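You operate a simulated robot arm through the tools that you are given. There is no shell and no other tool.

You run a simulated two-armed robot. Do the job below in one go: nothing can be reset, and whatever is moved stays where it is left.

## Task
Fetch the wax block and set it on the ledge of the stock bay. Put the XL yellow carabiner pack from the till end of the counter on the big blue cold pack and the L yellow carabiner pack on the power tray. Take the green hammock box on the middle shelf under the counter and put it away on the top shelf of the tall rack. Any order will do. Set down upright: wax block, green hammock box.

Only the result counts: the job must be done as asked and must still hold three seconds after the hand-in. Knocking over, shifting, dropping, spilling or breaking anything else fails it.

## Robot
Two 7-joint arms with two-finger grippers on one trunk, on a base that moves. Base frame: it is fixed to the floor where the robot stands at the start and does not move with it; the origin is under the middle of the robot, x ahead of it, y to its left, z up. Readings come in m, degrees, newtons and seconds.
The left shoulder is at the start at [0.041, 0.161, 1.13], the right one opposite. With the tool pointing down near the work surface each hand reaches from about 0.28 to 0.74 m from the robot's upright axis, wherever it stands, measured 20 degrees to its own side. Places, roughly: big blue cold pack [0, 1.25, 1]; green hammock box [-0.25, 2, 0.5]; ledge of the stock bay (25x69 cm) [2.22, -4.18, 0.92]; power tray (35x24 cm) [-2.68, 4, 0.82]; top shelf of the tall rack [-4.5, 2.5, 1.7]; wax block [3.75, -0.25, 1]; yellow carabiner pack [0, 1.5, 1]. Payload 2.45 kg a hand.
Tool frame (each hand has its own): the origin (TCP) lies between the finger pads and is the grasp point; the fingertips stand 0.026 m ahead of it; z points along the fingers, y is the line along which they close. The gripper opens to 0.096 m; its body begins 0.069 m behind the TCP.
Orientation is that of the tool frame in the base frame, as [roll, pitch, yaw] about the fixed x, y, z axes, in that order (R = Rz(yaw) Ry(pitch) Rx(roll)). With the fingers straight down and closing along the base's y, the tool's x points along the base's -x, its y along +y and its z along -z.

## Interface
- The arms move only by the tool move_arm. It takes "left_plan", "right_plan" or both (then of equal length, played together; a hand with none holds still); each is text: rows parted by semicolons, each of 7 numbers parted by spaces: the turn, a rotation vector about the tool's x, y, z in units of 5 degrees (1.0 is 5 degrees), then the shift along the tool's x, y, z in units of 20 mm (1.0 is 20 mm), then the finger opening in m, from 0 to 0.096. In form: rx ry rz x y z grip; .... A call has 1 to 20 rows; each row shifts and turns the commanded pose from where the row before left it, along the tool's axes as they then stand. A call with a number of a shift or a turn outside -1 to 1 is refused whole. Rows are played at 5 a second. More than 0.05 m and 8.6 degrees between two rows, or a gripper value outside its range, and nothing of the call is played. A pose out of reach is approached as far as the arm can. The call stops where the force on the tool passes 40 N (or 10 N more than at its start, if that is more) or the arm is blocked; 0.2 s more then pass. Each finger travels about 0.1199 m/s and halts on what it meets, pressing with about 28 N; the grip force reading is that of the motor and also rises with nothing between the fingers. The clock runs only during rows and for 0.2 s after the last one: add rows that do not move to give the fingers time. It gives the time, the measured TCP pose, the force on the tool (base axes), the opening and the grip force at its end, in the units of the frame above (readings bear some noise), with the torque about the TCP (base axes, N m) and any sound that the robot's microphone picked up, and new pictures: "pictures" is both (left out), scene, wrist or none (wrist: the cameras of the hands that moved).
- Cameras (640 x 400 px; columns grow to the right, rows downward): "scene" is now at [0.1152, -0.0155, 1.6117]; the picture's right is [-0.20, -0.98, 0.00], its down [-0.68, 0.14, -0.72] and it looks along [0.70, -0.15, -0.70] (base axes); focal length 251 px, centre (320, 200). "left" rides on the left gripper at [0.082, -0.003, -0.098] in its tool frame; the picture's right is [0.04, 1.00, 0.00], its down [-0.73, 0.03, -0.68] and it looks along [-0.68, 0.03, 0.73] (tool axes); focal length 256 px, centre (320, 200). "right" rides on the right gripper at [0.082, 0.003, -0.098] in its tool frame; the picture's right is [-0.04, 1.00, 0.00], its down [-0.73, -0.03, -0.68] and it looks along [-0.68, -0.03, 0.73] (tool axes); focal length 256 px, centre (320, 200). There is no depth. A picture from a camera that has moved, and an enlarged one, comes with that camera's place and axes in the base frame and with its lens.
- slide_trunk(by): moves the trunk up (or, below 0, down) by that many m; the arms and the scene camera ride with it, the base frame stays. It gives what a move gives, with no picture.
- steer(legs): drives the robot by 1 to 6 legs, each [ahead, left, turn to the left] in m, m and degrees, along the robot's own axes; the way and the turn of a leg run together, so that a leg with both is an arc; at most 1.5 m and 180 degrees a leg. The arms and the cameras ride along, it lands a little off, and it stops where it bumps. It gives what a move gives, and a new picture of the scene camera.
- turn_head(pan, tilt): turns the head with the scene camera to pan (to the left, within 120 degrees either way) and tilt (down, from -29 to 69), counted from straight ahead of the robot (the tilt from the chest, where the trunk bows). It gives what a move gives, and a new picture of the scene camera.
- inspect(camera, box): a new picture of the part [left, top, right, bottom] of that camera's present view, enlarged. The clock stands still meanwhile.
- job_done(): hands the job in; it is judged then, once.

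Places have to be worked out from the pictures, the camera data and where the tool is seen. Open the grippers and draw the arms clear of the work before you hand the job in, unless the task says otherwise.

The tools are called after ">>>" as a command line: name --argument value ..., lists and objects as JSON in quotes. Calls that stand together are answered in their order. move_arm: Moves the arms, as the interface text tells. Its arguments: {"type":"object","properties":{"left_plan":{"type":"string"},"right_plan":{"type":"string"},"pictures":{"type":"string","enum":["both","scene","wrist","none"]}},"required":[]} The other tools are called the same way: slide_trunk (by) moves the trunk up or down; steer (legs) drives the base; turn_head (pan, tilt) turns the head that bears the scene camera; inspect (camera, box) takes an enlarged picture of a part of a camera's view; job_done () hands the job in.

At the start:

```text
time_s: 0.0
left_tcp_pos: [0.4194, 0.1724, 1.0822]
left_ee_rot: [180.0, 0.0, -180.0]
left_wrist_force: [-0.1, 0.1, -0.3]
left_torque: [-0.01, 0.01, 0.0]
left_opening: 0.0961
left_finger_force: 0.0
right_tcp_pos: [0.5527, -0.3002, 1.1109]
right_ee_rot: [-180.0, -0.1, -180.0]
right_wrist_force: [0.0, 0.2, -0.6]
right_torque: [-0.01, 0.01, -0.02]
right_opening: 0.0959
right_finger_force: 0.1
trunk travel left (down, up): [-0.3, 0.267]
robot x, y, heading: [0.0012, -0.0011, 0.2]
head pan, tilt (commanded): [-11.7, 43.9]
```

scene: 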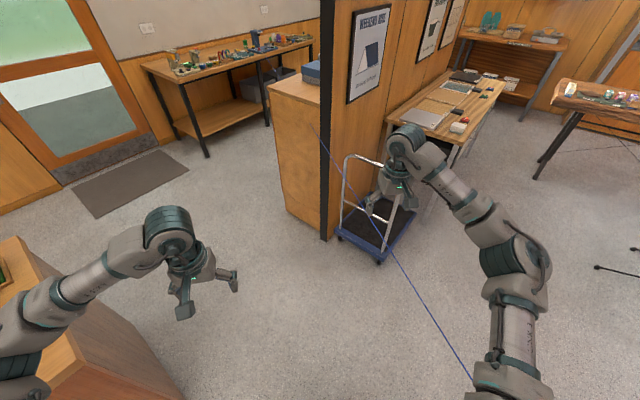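
right: 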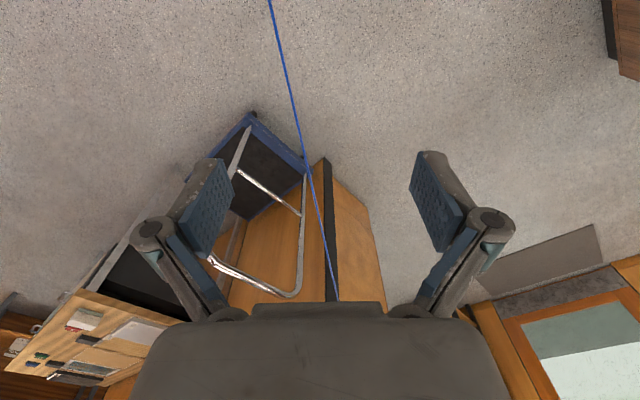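
left: 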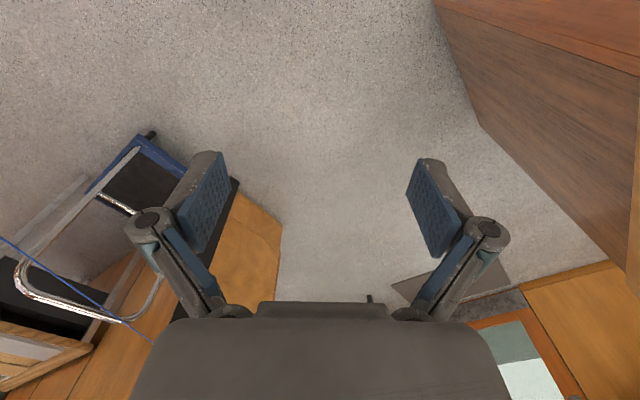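

I start by looking around: the picture shows a counter to my left, a wall partition ahead with a trolley, and a blue cord across the way. I turn the head to the left to see the counter.

>>> turn_head --pan 60 --tilt 30

>>> turn_head --pan 100 --tilt 35

>>> turn_head --pan 10 --tilt 15

>>> turn_head --pan -60 --tilt 25

>>> turn_head --pan -115 --tilt 25

```text
time_s: 1.4
left_tcp_pos: [0.4156, 0.1711, 1.0834]
left_ee_rot: [180.0, 0.3, -179.9]
left_wrist_force: [0.6, -1.2, 0.1]
left_torque: [-0.01, -0.01, 0.01]
left_opening: 0.0958
left_finger_force: 0.1
right_tcp_pos: [0.548, -0.3001, 1.1131]
right_ee_rot: [-180.0, 0.1, -180.0]
right_wrist_force: [-0.1, 0.2, 0.3]
right_torque: [-0.01, -0.01, 0.01]
right_opening: 0.0962
right_finger_force: 0.1
trunk travel left (down, up): [-0.3, 0.267]
robot x, y, heading: [-0.0008, -0.0003, -0.2]
head pan, tilt (commanded): [60.0, 30.0]
camera scene: at [0.08, 0.0795, 1.6329], right [0.87, -0.5, 0.0], down [-0.25, -0.43, -0.86], along [0.43, 0.75, -0.5], focal length 251 px, centre (320, 200)
```

scene: 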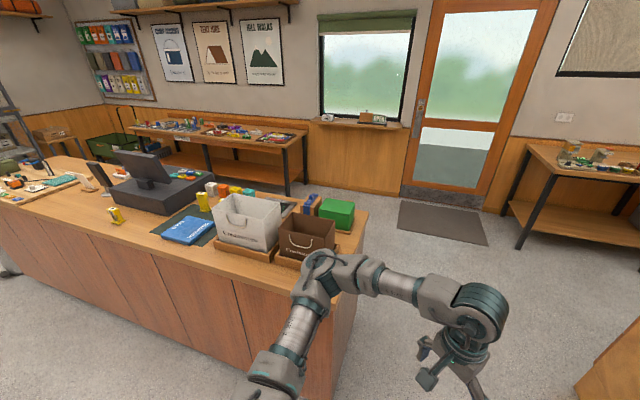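

```text
time_s: 2.5
left_tcp_pos: [0.4159, 0.1714, 1.0839]
left_ee_rot: [180.0, 0.3, -180.0]
left_wrist_force: [-0.1, 0.9, 0.4]
left_torque: [0.03, -0.01, 0.03]
left_opening: 0.0962
left_finger_force: 0.1
right_tcp_pos: [0.5484, -0.2999, 1.1133]
right_ee_rot: [180.0, 0.1, -180.0]
right_wrist_force: [0.3, 0.1, -0.6]
right_torque: [0.01, 0.02, 0.0]
right_opening: 0.096
right_finger_force: 0.0
trunk travel left (down, up): [-0.3, 0.267]
robot x, y, heading: [-0.0009, -0.0046, -0.1]
head pan, tilt (commanded): [100.0, 35.0]
camera scene: at [0.0195, 0.088, 1.6254], right [0.98, 0.17, 0.0], down [0.1, -0.56, -0.82], along [-0.14, 0.81, -0.57], focal length 251 px, centre (320, 200)
```

scene: 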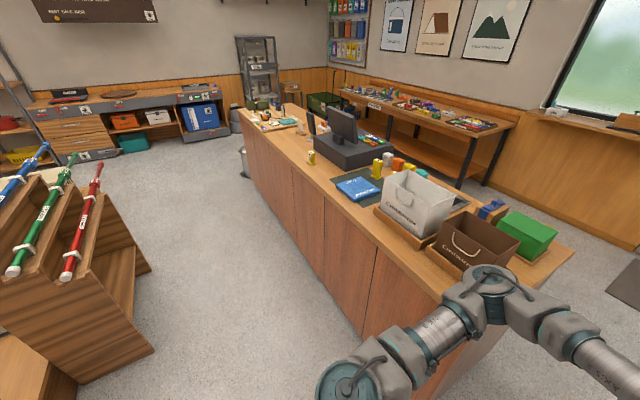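

```text
time_s: 4.2
left_tcp_pos: [0.4155, 0.171, 1.0841]
left_ee_rot: [180.0, 0.1, -179.9]
left_wrist_force: [0.7, 1.0, 0.7]
left_torque: [0.0, 0.0, 0.01]
left_opening: 0.0959
left_finger_force: 0.0
right_tcp_pos: [0.5489, -0.2991, 1.1131]
right_ee_rot: [179.9, 0.1, 180.0]
right_wrist_force: [-0.3, -0.2, 0.0]
right_torque: [-0.05, -0.01, -0.03]
right_opening: 0.096
right_finger_force: 0.0
trunk travel left (down, up): [-0.3, 0.267]
robot x, y, heading: [-0.0055, 0.0026, -0.1]
head pan, tilt (commanded): [10.0, 15.0]
camera scene: at [0.1269, 0.0174, 1.6569], right [0.17, -0.98, 0.0], down [-0.26, -0.04, -0.96], along [0.95, 0.17, -0.26], focal length 251 px, centre (320, 200)
```

scene: 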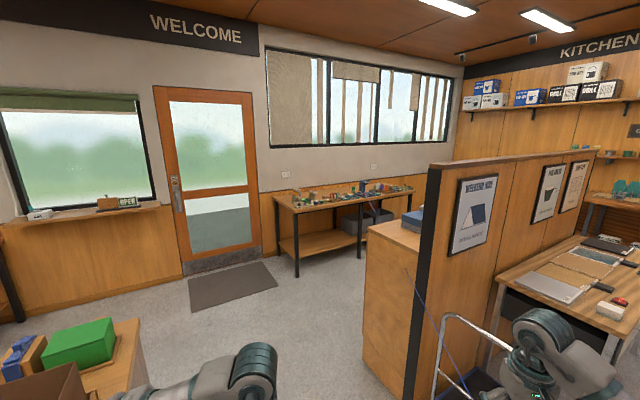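

```text
time_s: 5.6
left_tcp_pos: [0.4154, 0.1709, 1.0827]
left_ee_rot: [-180.0, 0.2, -179.9]
left_wrist_force: [-0.5, -0.1, 0.4]
left_torque: [0.02, -0.01, -0.03]
left_opening: 0.096
left_finger_force: 0.1
right_tcp_pos: [0.5504, -0.2995, 1.1124]
right_ee_rot: [-180.0, 0.1, -180.0]
right_wrist_force: [-0.6, -0.4, 0.5]
right_torque: [-0.03, 0.0, -0.01]
right_opening: 0.096
right_finger_force: 0.2
trunk travel left (down, up): [-0.3, 0.267]
robot x, y, heading: [-0.0002, -0.0019, 0.1]
head pan, tilt (commanded): [-60.0, 25.0]
camera scene: at [0.081, -0.0787, 1.6409], right [-0.87, -0.5, 0.0], down [-0.22, 0.37, -0.91], along [0.45, -0.78, -0.42], focal length 251 px, centre (320, 200)
```

scene: 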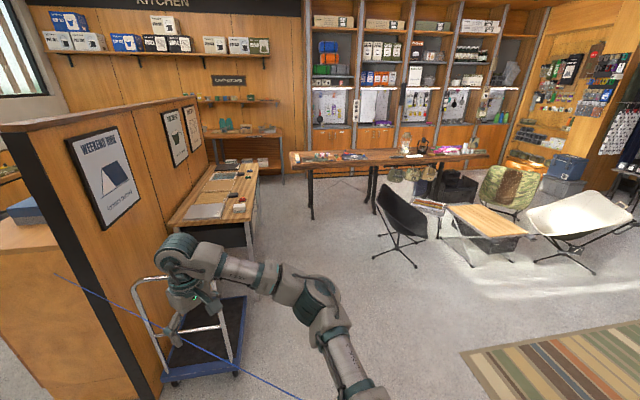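

```text
time_s: 6.8
left_tcp_pos: [0.4165, 0.1708, 1.0838]
left_ee_rot: [-180.0, 0.1, -179.8]
left_wrist_force: [0.3, -0.5, 0.4]
left_torque: [-0.01, -0.02, -0.02]
left_opening: 0.0959
left_finger_force: 0.0
right_tcp_pos: [0.5487, -0.3003, 1.1135]
right_ee_rot: [180.0, 0.1, -180.0]
right_wrist_force: [-0.9, 0.3, 0.2]
right_torque: [-0.02, 0.02, 0.03]
right_opening: 0.0958
right_finger_force: 0.0
trunk travel left (down, up): [-0.3, 0.267]
robot x, y, heading: [0.0004, 0.0021, -0.0]
head pan, tilt (commanded): [-115.0, 25.0]
camera scene: at [-0.0041, -0.0825, 1.6412], right [-0.91, 0.42, 0.0], down [0.17, 0.38, -0.91], along [-0.38, -0.82, -0.42], focal length 251 px, centre (320, 200)
```

scene: 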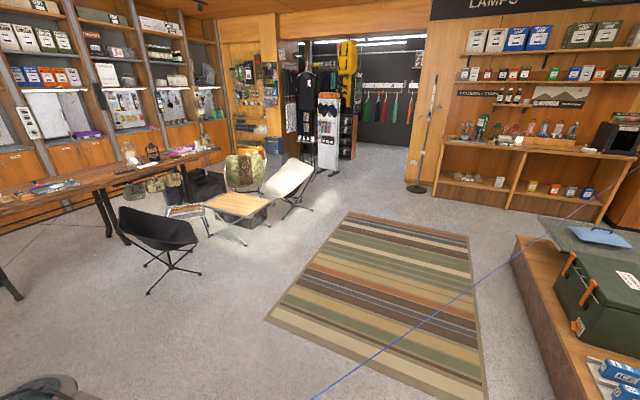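

The room is large: the counter runs diagonally at my left, and a blue rope at about z 0.93 m runs along my right side from the partition westward. I look more closely at the counter to tell the packs apart.

>>> turn_head --pan 85 --tilt 30

>>> inspect --camera "scene" --box '[260, 120, 420, 220]'

>>> inspect --camera "scene" --box '[160, 80, 320, 180]'

>>> turn_head --pan 120 --tilt 20

```text
time_s: 9.7
left_tcp_pos: [0.416, 0.1701, 1.0833]
left_ee_rot: [-180.0, 0.1, -179.9]
left_wrist_force: [0.5, -0.8, -0.3]
left_torque: [-0.01, 0.0, 0.01]
left_opening: 0.0961
left_finger_force: 0.2
right_tcp_pos: [0.5481, -0.2997, 1.1136]
right_ee_rot: [-180.0, 0.2, 180.0]
right_wrist_force: [-0.2, -0.5, -0.5]
right_torque: [0.05, 0.03, 0.03]
right_opening: 0.0962
right_finger_force: 0.1
trunk travel left (down, up): [-0.3, 0.267]
robot x, y, heading: [0.0002, 0.0013, 0.2]
head pan, tilt (commanded): [85.0, 30.0]
camera scene: at [0.0427, 0.0914, 1.6331], right [1.0, -0.09, 0.0], down [-0.05, -0.5, -0.87], along [0.07, 0.86, -0.5], focal length 251 px, centre (320, 200)
```

scene: 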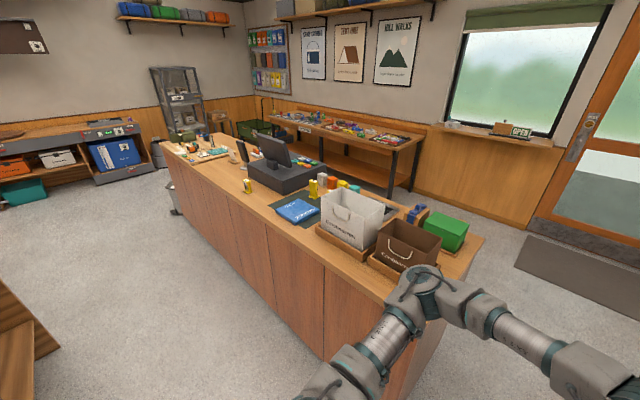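

```text
4.00 times, centred on (340, 170) of scene
camera zoom: at [0.0427, 0.0914, 1.6331], right [1.0, -0.09, 0.0], down [-0.05, -0.5, -0.87], along [0.07, 0.86, -0.5], focal length 1003 px, centre (240, 320)
```

zoom: 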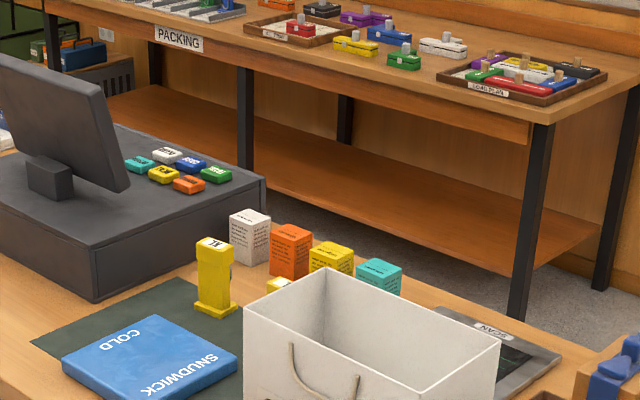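

```text
4.00 times, centred on (240, 130) of scene
camera zoom: at [0.0427, 0.0914, 1.6331], right [1.0, -0.09, 0.0], down [-0.05, -0.5, -0.87], along [0.07, 0.86, -0.5], focal length 1003 px, centre (640, 480)
```

zoom: 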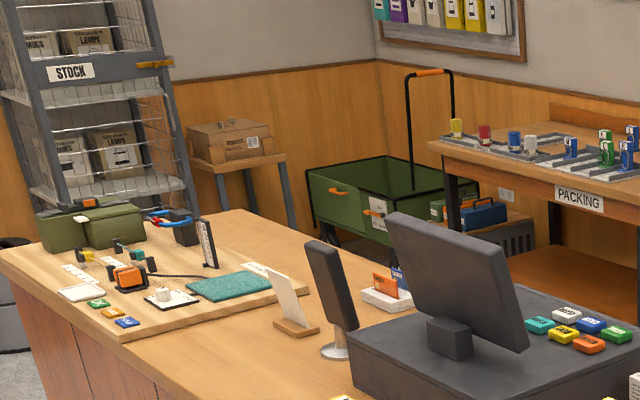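

```text
time_s: 10.7
left_tcp_pos: [0.4156, 0.1707, 1.0842]
left_ee_rot: [-180.0, 0.2, -179.9]
left_wrist_force: [0.3, -0.4, -0.1]
left_torque: [-0.01, -0.02, 0.0]
left_opening: 0.0961
left_finger_force: 0.1
right_tcp_pos: [0.5484, -0.2995, 1.1133]
right_ee_rot: [179.9, 0.1, 180.0]
right_wrist_force: [-1.4, 0.1, -1.1]
right_torque: [0.01, 0.02, 0.01]
right_opening: 0.0959
right_finger_force: 0.1
trunk travel left (down, up): [-0.3, 0.267]
robot x, y, heading: [-0.0042, 0.004, -0.0]
head pan, tilt (commanded): [120.0, 20.0]
camera scene: at [-0.0117, 0.0819, 1.6494], right [0.87, 0.5, 0.0], down [0.17, -0.3, -0.94], along [-0.47, 0.81, -0.34], focal length 251 px, centre (320, 200)
```

scene: 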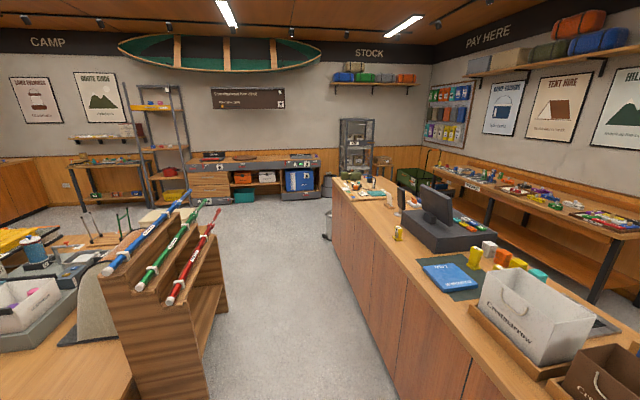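

Several yellow packs are in sight on the counter. I zoom in on the labels.

>>> inspect --camera "scene" --box '[380, 210, 540, 310]'

>>> inspect --camera "scene" --box '[440, 235, 504, 275]'

>>> inspect --camera "scene" --box '[366, 210, 430, 250]'

>>> inspect --camera "scene" --box '[430, 150, 590, 250]'

>>> inspect --camera "scene" --box '[180, 120, 340, 220]'

>>> inspect --camera "scene" --box '[60, 80, 220, 180]'

```text
4.00 times, centred on (460, 260) of scene
camera zoom: at [-0.0117, 0.0819, 1.6494], right [0.87, 0.5, 0.0], down [0.17, -0.3, -0.94], along [-0.47, 0.81, -0.34], focal length 1003 px, centre (-240, -40)
```

zoom: 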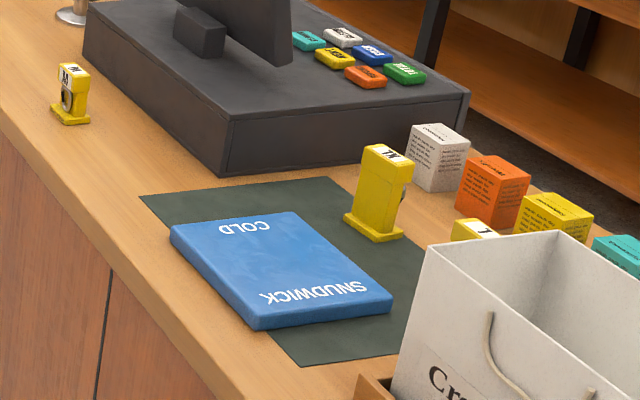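

```text
10.00 times, centred on (472, 255) of scene
camera zoom: at [-0.0117, 0.0819, 1.6494], right [0.87, 0.5, 0.0], down [0.17, -0.3, -0.94], along [-0.47, 0.81, -0.34], focal length 2507 px, centre (-1200, -350)
```

zoom: 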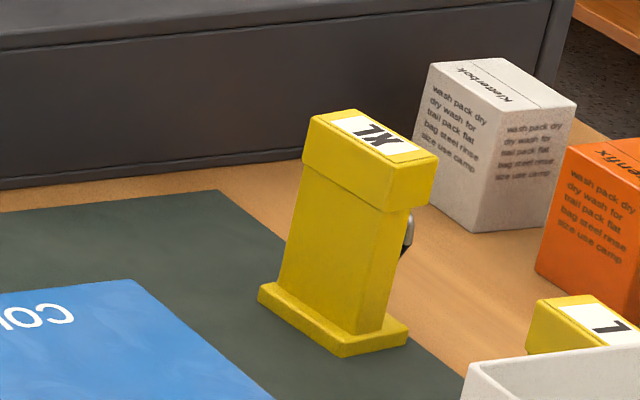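

```text
10.00 times, centred on (398, 230) of scene
camera zoom: at [-0.0117, 0.0819, 1.6494], right [0.87, 0.5, 0.0], down [0.17, -0.3, -0.94], along [-0.47, 0.81, -0.34], focal length 2507 px, centre (-460, -100)
```

zoom: 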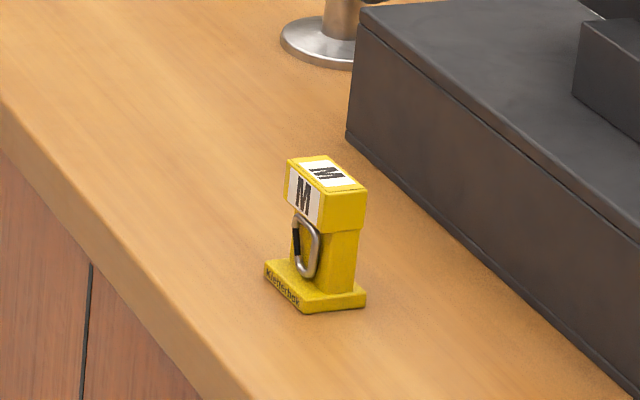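

```text
4.00 times, centred on (510, 200) of scene
camera zoom: at [-0.0117, 0.0819, 1.6494], right [0.87, 0.5, 0.0], down [0.17, -0.3, -0.94], along [-0.47, 0.81, -0.34], focal length 1003 px, centre (-440, 200)
```

zoom: 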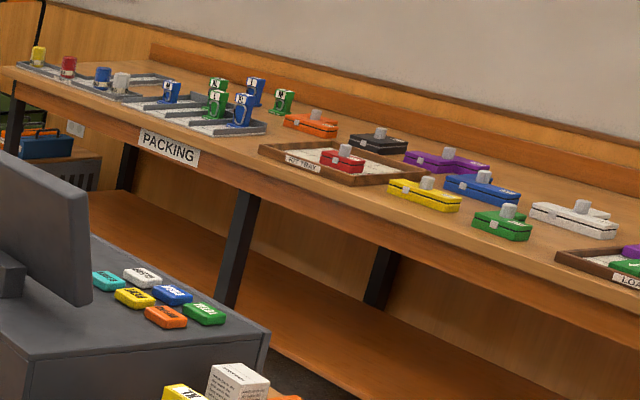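

```text
4.00 times, centred on (260, 170) of scene
camera zoom: at [-0.0117, 0.0819, 1.6494], right [0.87, 0.5, 0.0], down [0.17, -0.3, -0.94], along [-0.47, 0.81, -0.34], focal length 1003 px, centre (560, 320)
```

zoom: 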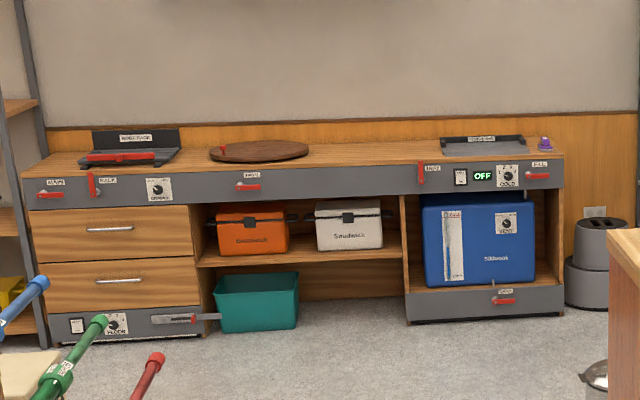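

```text
4.00 times, centred on (140, 130) of scene
camera zoom: at [-0.0117, 0.0819, 1.6494], right [0.87, 0.5, 0.0], down [0.17, -0.3, -0.94], along [-0.47, 0.81, -0.34], focal length 1003 px, centre (1040, 480)
```

zoom: 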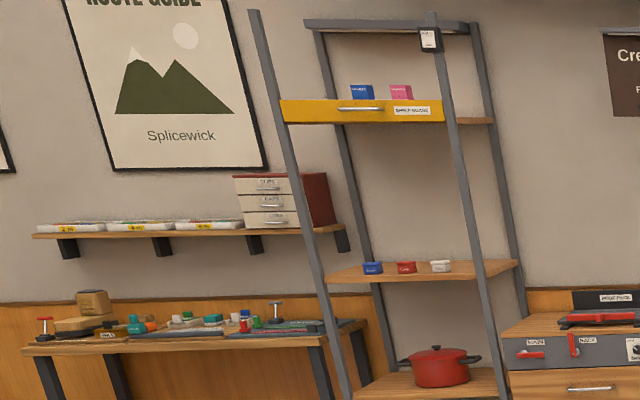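

The XL pack stands on the mat by the blue cold pack, the L pack behind the white bag, and an M pack farther left as a decoy. Before planning routes I need to see the rest of the room, so I raise the trunk (arms well clear of the rope and counter) and turn the robot to the right in place.

>>> slide_trunk --by 0.25

>>> steer --legs '[[0, 0, -90]]'

```text
time_s: 13.3
left_tcp_pos: [0.415, 0.171, 1.3337]
left_ee_rot: [-180.0, 0.1, -179.9]
left_wrist_force: [0.0, 0.0, -0.3]
left_torque: [0.0, 0.01, -0.02]
left_opening: 0.096
left_finger_force: 0.2
right_tcp_pos: [0.5495, -0.2997, 1.3622]
right_ee_rot: [179.9, 0.1, -180.0]
right_wrist_force: [-0.8, -0.1, 0.4]
right_torque: [0.03, 0.0, 0.0]
right_opening: 0.096
right_finger_force: 0.1
trunk travel left (down, up): [-0.55, 0.017]
robot x, y, heading: [0.0025, -0.0022, -0.1]
head pan, tilt (commanded): [120.0, 20.0]
```

```text
time_s: 17.5
left_tcp_pos: [0.1699, -0.415, 1.3338]
left_ee_rot: [179.9, 0.3, 90.1]
left_wrist_force: [-0.7, 0.0, 0.7]
left_torque: [-0.01, 0.01, 0.0]
left_opening: 0.096
left_finger_force: 0.1
right_tcp_pos: [-0.3005, -0.5486, 1.3644]
right_ee_rot: [-179.9, 0.1, 90.0]
right_wrist_force: [0.4, 0.0, 0.0]
right_torque: [-0.03, -0.04, 0.01]
right_opening: 0.0961
right_finger_force: 0.1
trunk travel left (down, up): [-0.55, 0.017]
robot x, y, heading: [0.0017, 0.0019, -90.2]
head pan, tilt (commanded): [120.0, 20.0]
camera scene: at [0.0794, 0.0607, 1.8994], right [0.5, -0.87, 0.0], down [-0.3, -0.17, -0.94], along [0.81, 0.47, -0.34], focal length 251 px, centre (320, 200)
```

scene: 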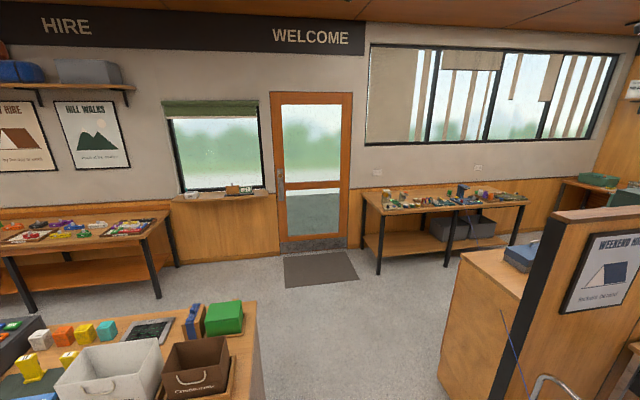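

The higher view is better. I look around from the new heading to see the rope's full run and the west side of the room.

>>> turn_head --pan 0 --tilt 25

>>> turn_head --pan -60 --tilt 25

>>> turn_head --pan -110 --tilt 25

>>> turn_head --pan 60 --tilt 40

```text
time_s: 19.5
left_tcp_pos: [0.1703, -0.4111, 1.3358]
left_ee_rot: [-180.0, 0.3, 90.1]
left_wrist_force: [0.0, 0.5, -1.0]
left_torque: [0.04, 0.03, 0.0]
left_opening: 0.0959
left_finger_force: 0.1
right_tcp_pos: [-0.2988, -0.5459, 1.3655]
right_ee_rot: [179.9, 0.3, 90.0]
right_wrist_force: [0.1, -0.5, -0.2]
right_torque: [0.01, -0.03, 0.05]
right_opening: 0.096
right_finger_force: 0.1
trunk travel left (down, up): [-0.55, 0.017]
robot x, y, heading: [-0.0006, -0.0022, -89.9]
head pan, tilt (commanded): [0.0, 25.0]
camera scene: at [-0.0015, -0.0782, 1.8907], right [-1.0, 0.0, 0.0], down [0.0, 0.43, -0.9], along [0.0, -0.9, -0.43], focal length 251 px, centre (320, 200)
```

scene: 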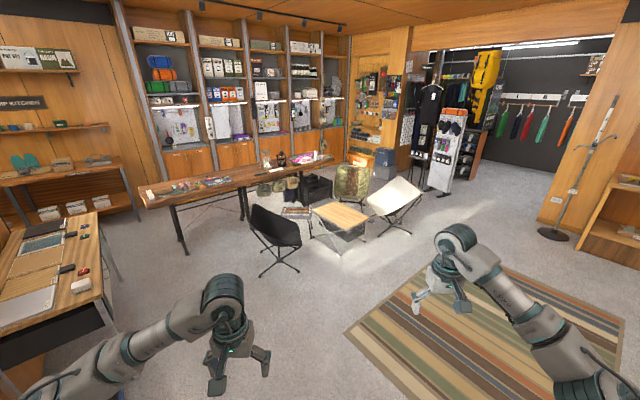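

```text
time_s: 20.8
left_tcp_pos: [0.1706, -0.4122, 1.3348]
left_ee_rot: [179.9, 0.3, 90.1]
left_wrist_force: [0.1, -0.1, 0.1]
left_torque: [0.01, -0.01, -0.02]
left_opening: 0.0961
left_finger_force: 0.1
right_tcp_pos: [-0.2998, -0.545, 1.3639]
right_ee_rot: [180.0, 0.3, 90.1]
right_wrist_force: [0.7, -0.1, -0.5]
right_torque: [-0.03, -0.02, -0.01]
right_opening: 0.0964
right_finger_force: 0.0
trunk travel left (down, up): [-0.55, 0.017]
robot x, y, heading: [0.0015, -0.0019, -90.1]
head pan, tilt (commanded): [-60.0, 25.0]
camera scene: at [-0.0814, -0.032, 1.8908], right [-0.5, 0.87, 0.0], down [0.37, 0.22, -0.91], along [-0.78, -0.45, -0.42], focal length 251 px, centre (320, 200)
```

scene: 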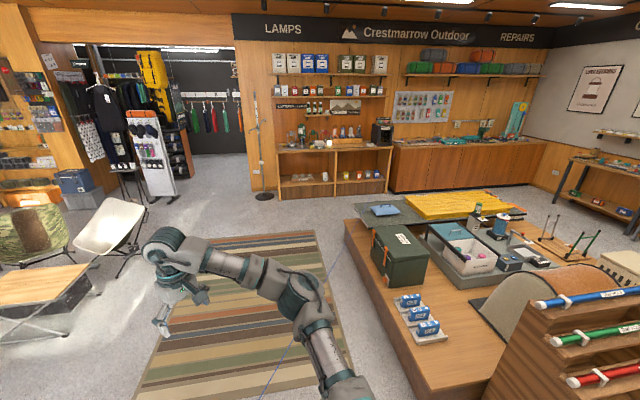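

```text
time_s: 22.0
left_tcp_pos: [0.1718, -0.4115, 1.3342]
left_ee_rot: [-180.0, 0.3, 90.1]
left_wrist_force: [-0.7, 0.6, 0.9]
left_torque: [0.02, 0.01, 0.02]
left_opening: 0.0957
left_finger_force: 0.1
right_tcp_pos: [-0.3004, -0.544, 1.3651]
right_ee_rot: [-180.0, 0.3, 90.1]
right_wrist_force: [-0.9, 0.7, 0.2]
right_torque: [0.01, 0.01, -0.02]
right_opening: 0.096
right_finger_force: 0.1
trunk travel left (down, up): [-0.55, 0.017]
robot x, y, heading: [-0.0003, 0.0013, -90.1]
head pan, tilt (commanded): [-110.0, 25.0]
camera scene: at [-0.0883, 0.0456, 1.8911], right [0.34, 0.94, 0.0], down [0.4, -0.14, -0.91], along [-0.85, 0.31, -0.42], focal length 251 px, centre (320, 200)
```

scene: 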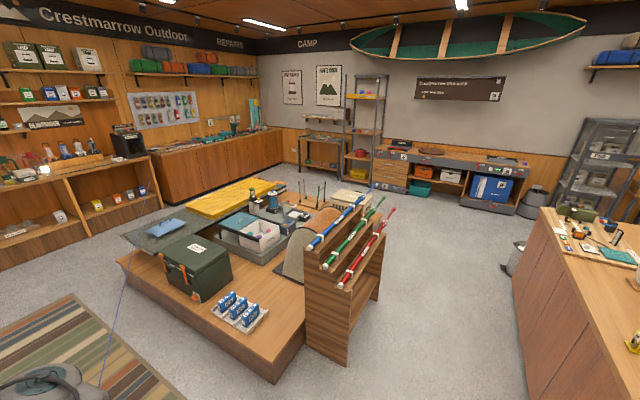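

```text
time_s: 24.6
left_tcp_pos: [0.1713, -0.4123, 1.3348]
left_ee_rot: [-179.9, 0.3, 90.1]
left_wrist_force: [0.0, -0.4, 0.1]
left_torque: [-0.03, -0.04, -0.01]
left_opening: 0.0959
left_finger_force: 0.0
right_tcp_pos: [-0.2999, -0.5455, 1.3654]
right_ee_rot: [-180.0, 0.2, 90.0]
right_wrist_force: [0.3, 0.4, -0.3]
right_torque: [-0.01, 0.03, -0.01]
right_opening: 0.0959
right_finger_force: 0.1
trunk travel left (down, up): [-0.55, 0.017]
robot x, y, heading: [0.0028, 0.0014, -89.8]
head pan, tilt (commanded): [60.0, 40.0]
camera scene: at [0.0722, -0.0283, 1.8676], right [-0.5, -0.87, 0.0], down [-0.56, 0.32, -0.77], along [0.66, -0.38, -0.64], focal length 251 px, centre (320, 200)
```

scene: 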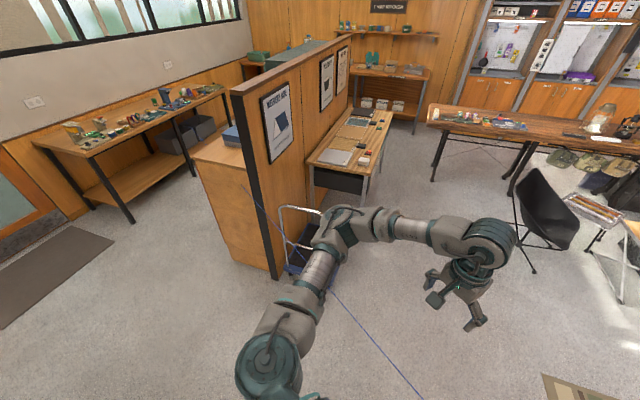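

I zoom in on the rope's west end and on the partition end to see where it is tied.

>>> inspect --camera "scene" --box '[180, 120, 340, 220]'

>>> turn_head --pan -75 --tilt 30

>>> inspect --camera "scene" --box '[160, 100, 480, 300]'

```text
4.00 times, centred on (260, 170) of scene
camera zoom: at [0.0722, -0.0283, 1.8676], right [-0.5, -0.87, 0.0], down [-0.56, 0.32, -0.77], along [0.66, -0.38, -0.64], focal length 1003 px, centre (560, 320)
```

zoom: 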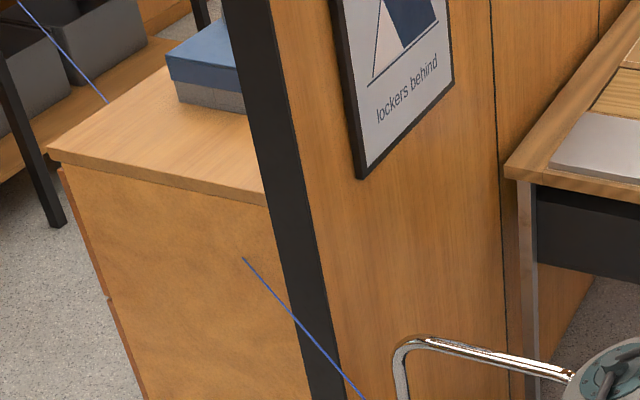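

```text
time_s: 26.8
left_tcp_pos: [0.1705, -0.4117, 1.335]
left_ee_rot: [180.0, 0.3, 90.1]
left_wrist_force: [0.2, -0.1, 0.3]
left_torque: [0.02, -0.01, -0.03]
left_opening: 0.096
left_finger_force: 0.1
right_tcp_pos: [-0.3002, -0.5457, 1.3651]
right_ee_rot: [-180.0, 0.3, 90.0]
right_wrist_force: [-0.2, 0.4, 0.6]
right_torque: [0.0, 0.0, 0.03]
right_opening: 0.0957
right_finger_force: 0.1
trunk travel left (down, up): [-0.55, 0.017]
robot x, y, heading: [-0.0001, 0.0007, -89.8]
head pan, tilt (commanded): [-75.0, 30.0]
camera scene: at [-0.0891, -0.0093, 1.8829], right [-0.26, 0.97, 0.0], down [0.48, 0.13, -0.87], along [-0.84, -0.22, -0.5], focal length 251 px, centre (320, 200)
```

scene: 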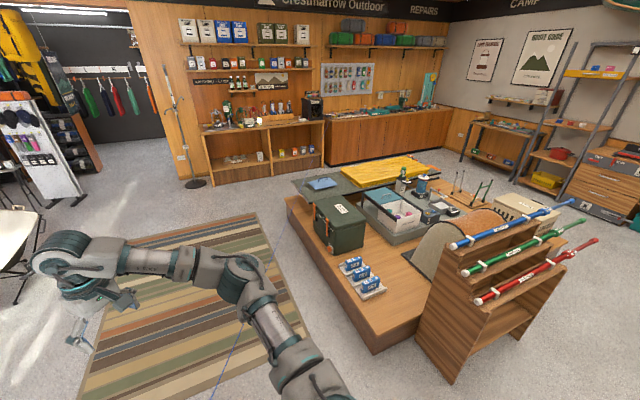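

```text
2.00 times, centred on (320, 200) of scene
camera zoom: at [-0.0891, -0.0093, 1.8829], right [-0.26, 0.97, 0.0], down [0.48, 0.13, -0.87], along [-0.84, -0.22, -0.5], focal length 502 px, centre (320, 200)
```

zoom: 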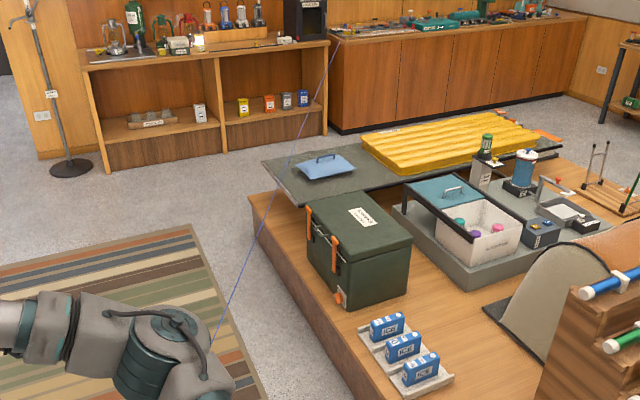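

The blue line passes straight through the cabinet and runs on to the far table and the far west counter, so it looks like a drawn tendon rather than a solid rope. I look at both of its ends, starting with the table where the wax block stands.

>>> turn_head --pan 85 --tilt 20

>>> inspect --camera "scene" --box '[180, 100, 340, 200]'

>>> inspect --camera "scene" --box '[240, 120, 320, 170]'

```text
time_s: 29.2
left_tcp_pos: [0.1718, -0.4115, 1.3341]
left_ee_rot: [180.0, 0.3, 90.1]
left_wrist_force: [0.9, -1.0, 0.4]
left_torque: [0.01, -0.02, -0.01]
left_opening: 0.0959
left_finger_force: 0.0
right_tcp_pos: [-0.2989, -0.5445, 1.3653]
right_ee_rot: [-180.0, 0.2, 90.0]
right_wrist_force: [-0.1, -0.8, 0.1]
right_torque: [0.02, -0.02, -0.02]
right_opening: 0.0961
right_finger_force: 0.0
trunk travel left (down, up): [-0.55, 0.017]
robot x, y, heading: [-0.0003, -0.0022, -89.8]
head pan, tilt (commanded): [85.0, 20.0]
camera scene: at [0.0913, 0.006, 1.8991], right [-0.09, -1.0, 0.0], down [-0.34, 0.03, -0.94], along [0.94, -0.08, -0.34], focal length 251 px, centre (320, 200)
```

scene: 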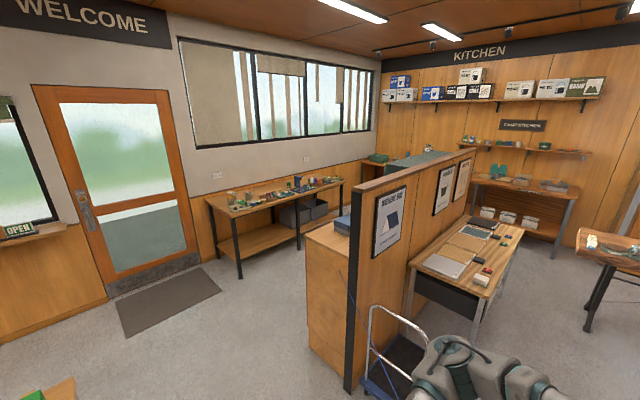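

```text
4.00 times, centred on (260, 150) of scene
camera zoom: at [0.0913, 0.006, 1.8991], right [-0.09, -1.0, 0.0], down [-0.34, 0.03, -0.94], along [0.94, -0.08, -0.34], focal length 1003 px, centre (560, 400)
```

zoom: 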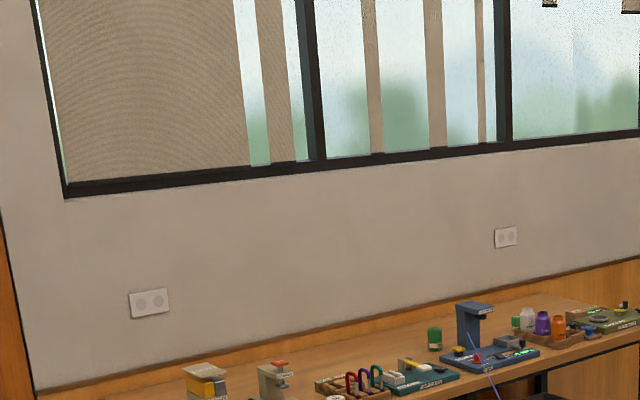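

```text
8.00 times, centred on (280, 145) of scene
camera zoom: at [0.0913, 0.006, 1.8991], right [-0.09, -1.0, 0.0], down [-0.34, 0.03, -0.94], along [0.94, -0.08, -0.34], focal length 2006 px, centre (640, 640)
```

zoom: 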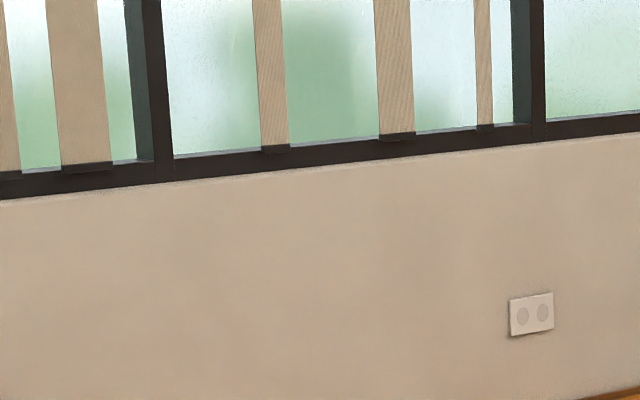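

The line ends at a blue press-like device on the table, so it seems a mere link and not a barrier. I zoom in on the table to find the wax block.

>>> inspect --camera "scene" --box '[210, 160, 350, 247]'

>>> inspect --camera "scene" --box '[220, 175, 290, 219]'

>>> inspect --camera "scene" --box '[280, 165, 350, 209]'

```text
4.57 times, centred on (280, 204) of scene
camera zoom: at [0.0913, 0.006, 1.8991], right [-0.09, -1.0, 0.0], down [-0.34, 0.03, -0.94], along [0.94, -0.08, -0.34], focal length 1146 px, centre (503, 184)
```

zoom: 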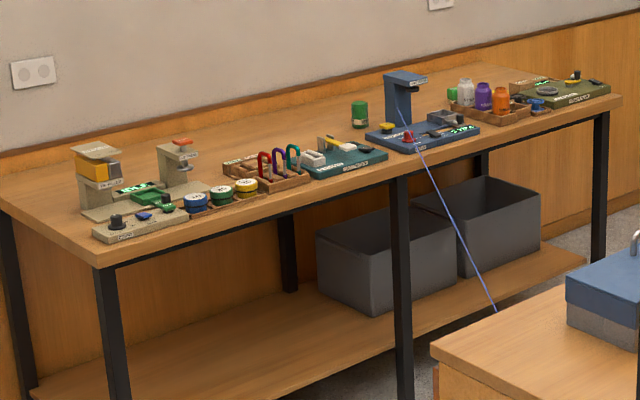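

```text
9.09 times, centred on (255, 197) of scene
camera zoom: at [0.0913, 0.006, 1.8991], right [-0.09, -1.0, 0.0], down [-0.34, 0.03, -0.94], along [0.94, -0.08, -0.34], focal length 2279 px, centre (911, 227)
```

zoom: 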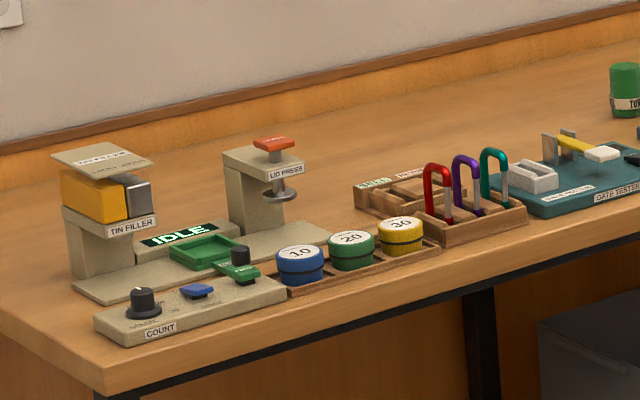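

```text
9.09 times, centred on (315, 187) of scene
camera zoom: at [0.0913, 0.006, 1.8991], right [-0.09, -1.0, 0.0], down [-0.34, 0.03, -0.94], along [0.94, -0.08, -0.34], focal length 2279 px, centre (366, 318)
```

zoom: 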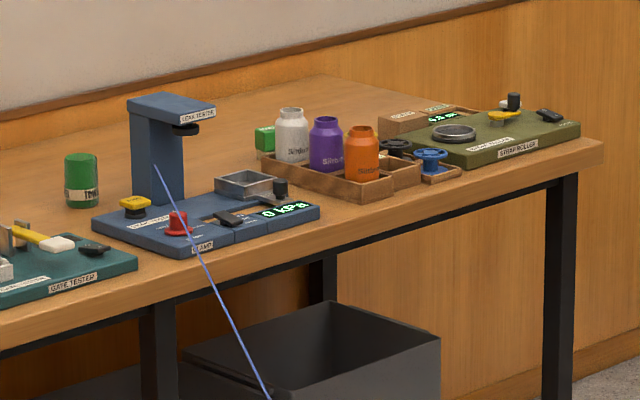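

The table carries several test stations; a small green block sits behind the bottles near the expected place of the wax block. I zoom in further.

>>> inspect --camera "scene" --box '[300, 168, 332, 188]'

>>> inspect --camera "scene" --box '[322, 168, 354, 188]'

>>> inspect --camera "scene" --box '[280, 175, 312, 195]'

```text
16.00 times, centred on (316, 178) of scene
camera zoom: at [0.0913, 0.006, 1.8991], right [-0.09, -1.0, 0.0], down [-0.34, 0.03, -0.94], along [0.94, -0.08, -0.34], focal length 4012 px, centre (384, 552)
```

zoom: 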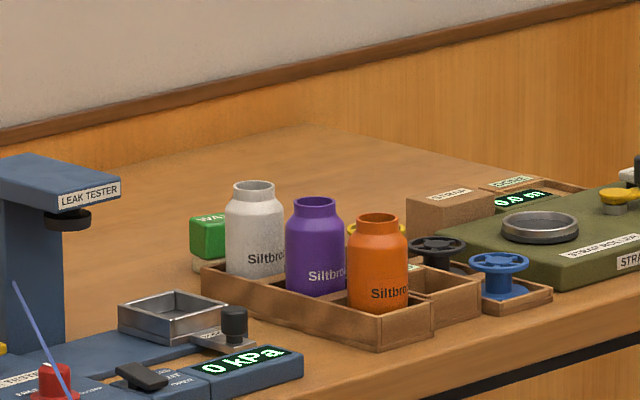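

```text
16.00 times, centred on (338, 178) of scene
camera zoom: at [0.0913, 0.006, 1.8991], right [-0.09, -1.0, 0.0], down [-0.34, 0.03, -0.94], along [0.94, -0.08, -0.34], focal length 4012 px, centre (32, 552)
```

zoom: 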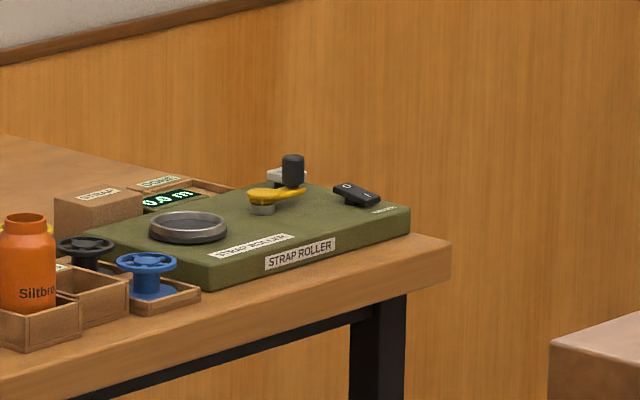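

```text
16.00 times, centred on (296, 185) of scene
camera zoom: at [0.0913, 0.006, 1.8991], right [-0.09, -1.0, 0.0], down [-0.34, 0.03, -0.94], along [0.94, -0.08, -0.34], focal length 4012 px, centre (704, 440)
```

zoom: 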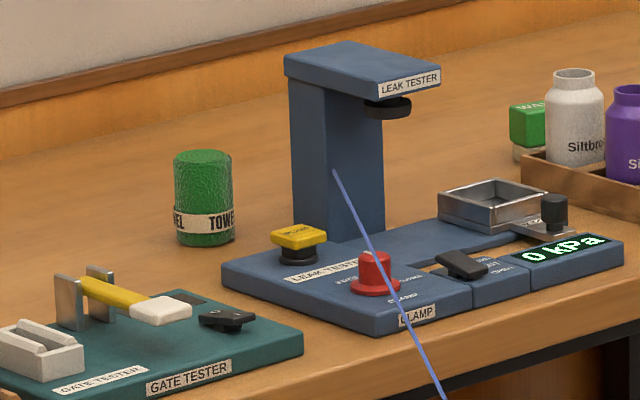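

The green block labelled "WA…" behind the bottle tray is the wax block. The room lies at about 42° to my base frame. I turn to face the counter (heading about 42°) with the arms held high.

>>> steer --legs '[[0, 0, 132]]'

>>> turn_head --pan 45 --tilt 45

```text
time_s: 35.1
left_tcp_pos: [0.1968, 0.399, 1.3356]
left_ee_rot: [179.9, 0.3, -138.6]
left_wrist_force: [0.3, -0.8, -0.1]
left_torque: [-0.01, 0.03, 0.02]
left_opening: 0.0961
left_finger_force: 0.1
right_tcp_pos: [0.6075, 0.1351, 1.365]
right_ee_rot: [180.0, 0.4, -138.6]
right_wrist_force: [0.8, -0.4, 0.0]
right_torque: [0.0, -0.01, 0.0]
right_opening: 0.0959
right_finger_force: 0.1
trunk travel left (down, up): [-0.55, 0.017]
robot x, y, heading: [-0.0007, 0.0021, 41.6]
head pan, tilt (commanded): [85.0, 20.0]
camera scene: at [-0.0644, 0.0681, 1.8992], right [0.81, 0.59, 0.0], down [0.2, -0.28, -0.94], along [-0.56, 0.76, -0.34], focal length 251 px, centre (320, 200)
```

scene: 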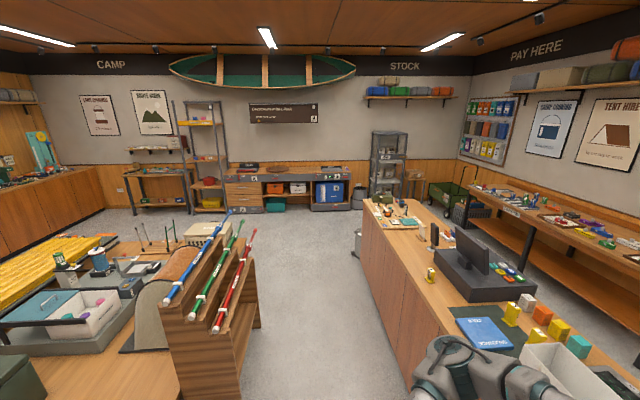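

```text
time_s: 36.1
left_tcp_pos: [0.1927, 0.3977, 1.3375]
left_ee_rot: [180.0, 0.5, -138.6]
left_wrist_force: [-0.1, -0.2, 0.2]
left_torque: [0.01, 0.01, 0.0]
left_opening: 0.0959
left_finger_force: 0.0
right_tcp_pos: [0.6034, 0.1308, 1.366]
right_ee_rot: [-180.0, 0.5, -138.6]
right_wrist_force: [-1.0, -0.1, -0.2]
right_torque: [0.03, -0.01, -0.05]
right_opening: 0.0962
right_finger_force: 0.1
trunk travel left (down, up): [-0.55, 0.017]
robot x, y, heading: [-0.001, -0.0011, 41.3]
head pan, tilt (commanded): [45.0, 45.0]
camera scene: at [-0.0047, 0.0741, 1.8603], right [1.0, -0.06, 0.0], down [-0.05, -0.71, -0.71], along [0.04, 0.7, -0.71], focal length 251 px, centre (320, 200)
```

scene: 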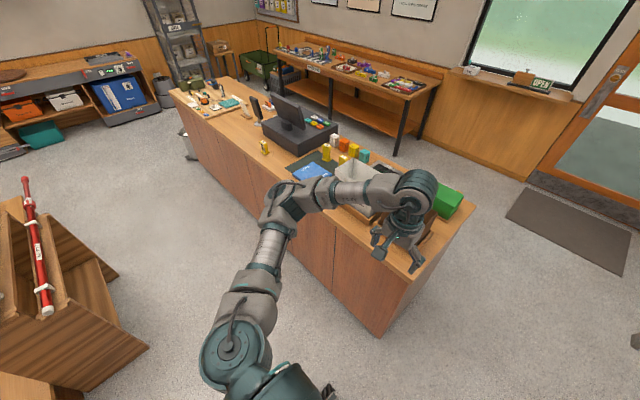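

I zoom in on the packs from this higher viewpoint so as to triangulate their places.

>>> inspect --camera "scene" --box '[250, 130, 394, 220]'

>>> inspect --camera "scene" --box '[300, 130, 380, 180]'

```text
4.44 times, centred on (322, 175) of scene
camera zoom: at [-0.0047, 0.0741, 1.8603], right [1.0, -0.06, 0.0], down [-0.05, -0.71, -0.71], along [0.04, 0.7, -0.71], focal length 1114 px, centre (311, 311)
```

zoom: 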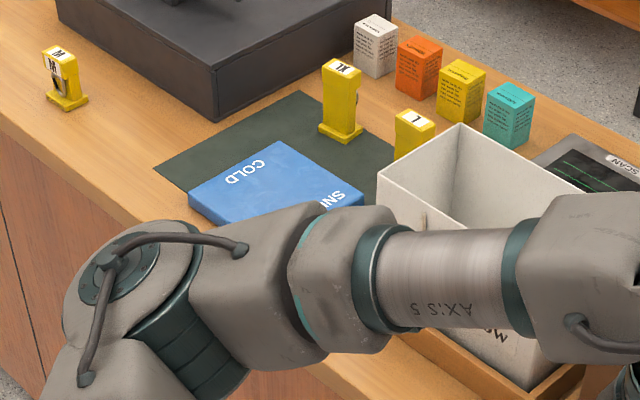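

```text
8.00 times, centred on (340, 155) of scene
camera zoom: at [-0.0047, 0.0741, 1.8603], right [1.0, -0.06, 0.0], down [-0.05, -0.71, -0.71], along [0.04, 0.7, -0.71], focal length 2006 px, centre (160, 560)
```

zoom: 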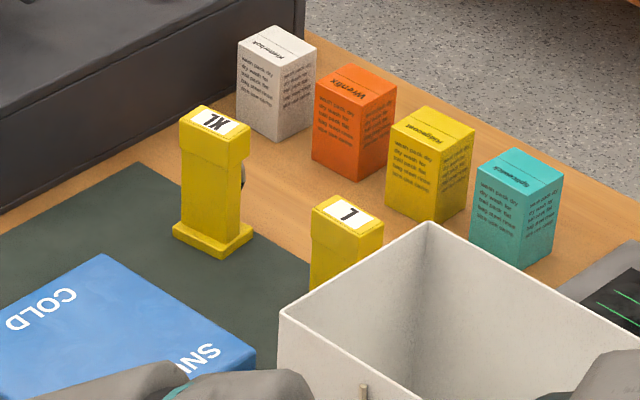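

Triangulation puts the XL pack at about (0.12, 1.42), its top at z≈1.0, the L pack at about (0.21, 1.30), and the counter top at z≈0.9 with its front edge 0.63 m from the origin. I drive along the counter, with the arms high, to stand before the packs.

>>> steer --legs '[[0.0, 0.9, -1]]'

>>> turn_head --pan -5 --tilt 55

```text
time_s: 40.9
left_tcp_pos: [-0.3904, 1.0734, 1.3367]
left_ee_rot: [179.9, 0.5, -139.4]
left_wrist_force: [-0.4, 0.1, -0.3]
left_torque: [0.01, 0.01, 0.0]
left_opening: 0.096
left_finger_force: 0.0
right_tcp_pos: [0.018, 0.8027, 1.367]
right_ee_rot: [179.9, 0.6, -139.5]
right_wrist_force: [0.0, 0.1, -0.2]
right_torque: [-0.04, 0.0, 0.02]
right_opening: 0.0962
right_finger_force: 0.0
trunk travel left (down, up): [-0.55, 0.017]
robot x, y, heading: [-0.5891, 0.6787, 40.5]
head pan, tilt (commanded): [45.0, 45.0]
camera scene: at [-0.5901, 0.7501, 1.8604], right [1.0, -0.08, 0.0], down [-0.06, -0.71, -0.71], along [0.05, 0.7, -0.71], focal length 251 px, centre (320, 200)
```

scene: 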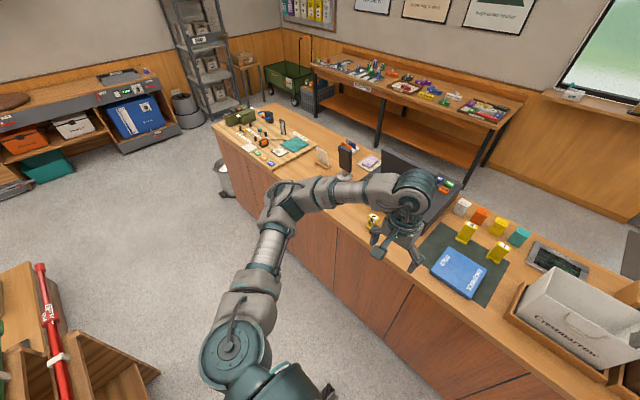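

```text
time_s: 42.0
left_tcp_pos: [-0.3956, 1.0733, 1.337]
left_ee_rot: [-179.9, 0.8, -139.3]
left_wrist_force: [0.3, -0.3, -0.9]
left_torque: [0.02, 0.02, -0.01]
left_opening: 0.0959
left_finger_force: 0.0
right_tcp_pos: [0.0118, 0.8022, 1.369]
right_ee_rot: [-179.9, 0.7, -139.3]
right_wrist_force: [-0.4, -0.4, -0.2]
right_torque: [0.0, 0.01, -0.01]
right_opening: 0.0962
right_finger_force: 0.0
trunk travel left (down, up): [-0.55, 0.017]
robot x, y, heading: [-0.5918, 0.6789, 40.6]
head pan, tilt (commanded): [-5.0, 55.0]
camera scene: at [-0.5411, 0.7144, 1.8468], right [0.58, -0.81, 0.0], down [-0.67, -0.48, -0.57], along [0.46, 0.33, -0.82], focal length 251 px, centre (320, 200)
```

scene: 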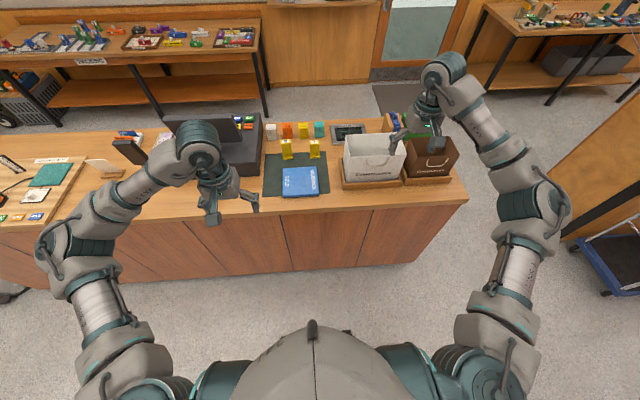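

From here I see both packs clearly. I zoom in for accurate triangulation.

>>> inspect --camera "scene" --box '[250, 110, 346, 170]'

>>> inspect --camera "scene" --box '[250, 140, 346, 200]'

```text
6.67 times, centred on (298, 140) of scene
camera zoom: at [-0.5411, 0.7144, 1.8468], right [0.58, -0.81, 0.0], down [-0.67, -0.48, -0.57], along [0.46, 0.33, -0.82], focal length 1672 px, centre (467, 600)
```

zoom: 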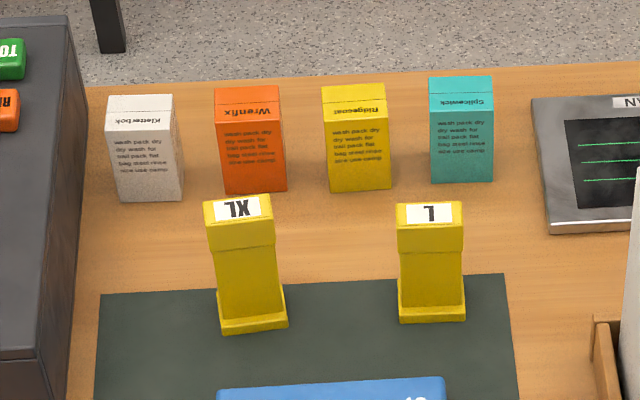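

```text
6.67 times, centred on (298, 170) of scene
camera zoom: at [-0.5411, 0.7144, 1.8468], right [0.58, -0.81, 0.0], down [-0.67, -0.48, -0.57], along [0.46, 0.33, -0.82], focal length 1672 px, centre (467, 400)
```

zoom: 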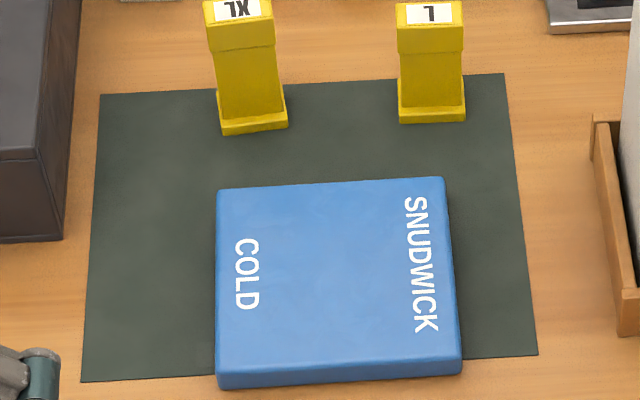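

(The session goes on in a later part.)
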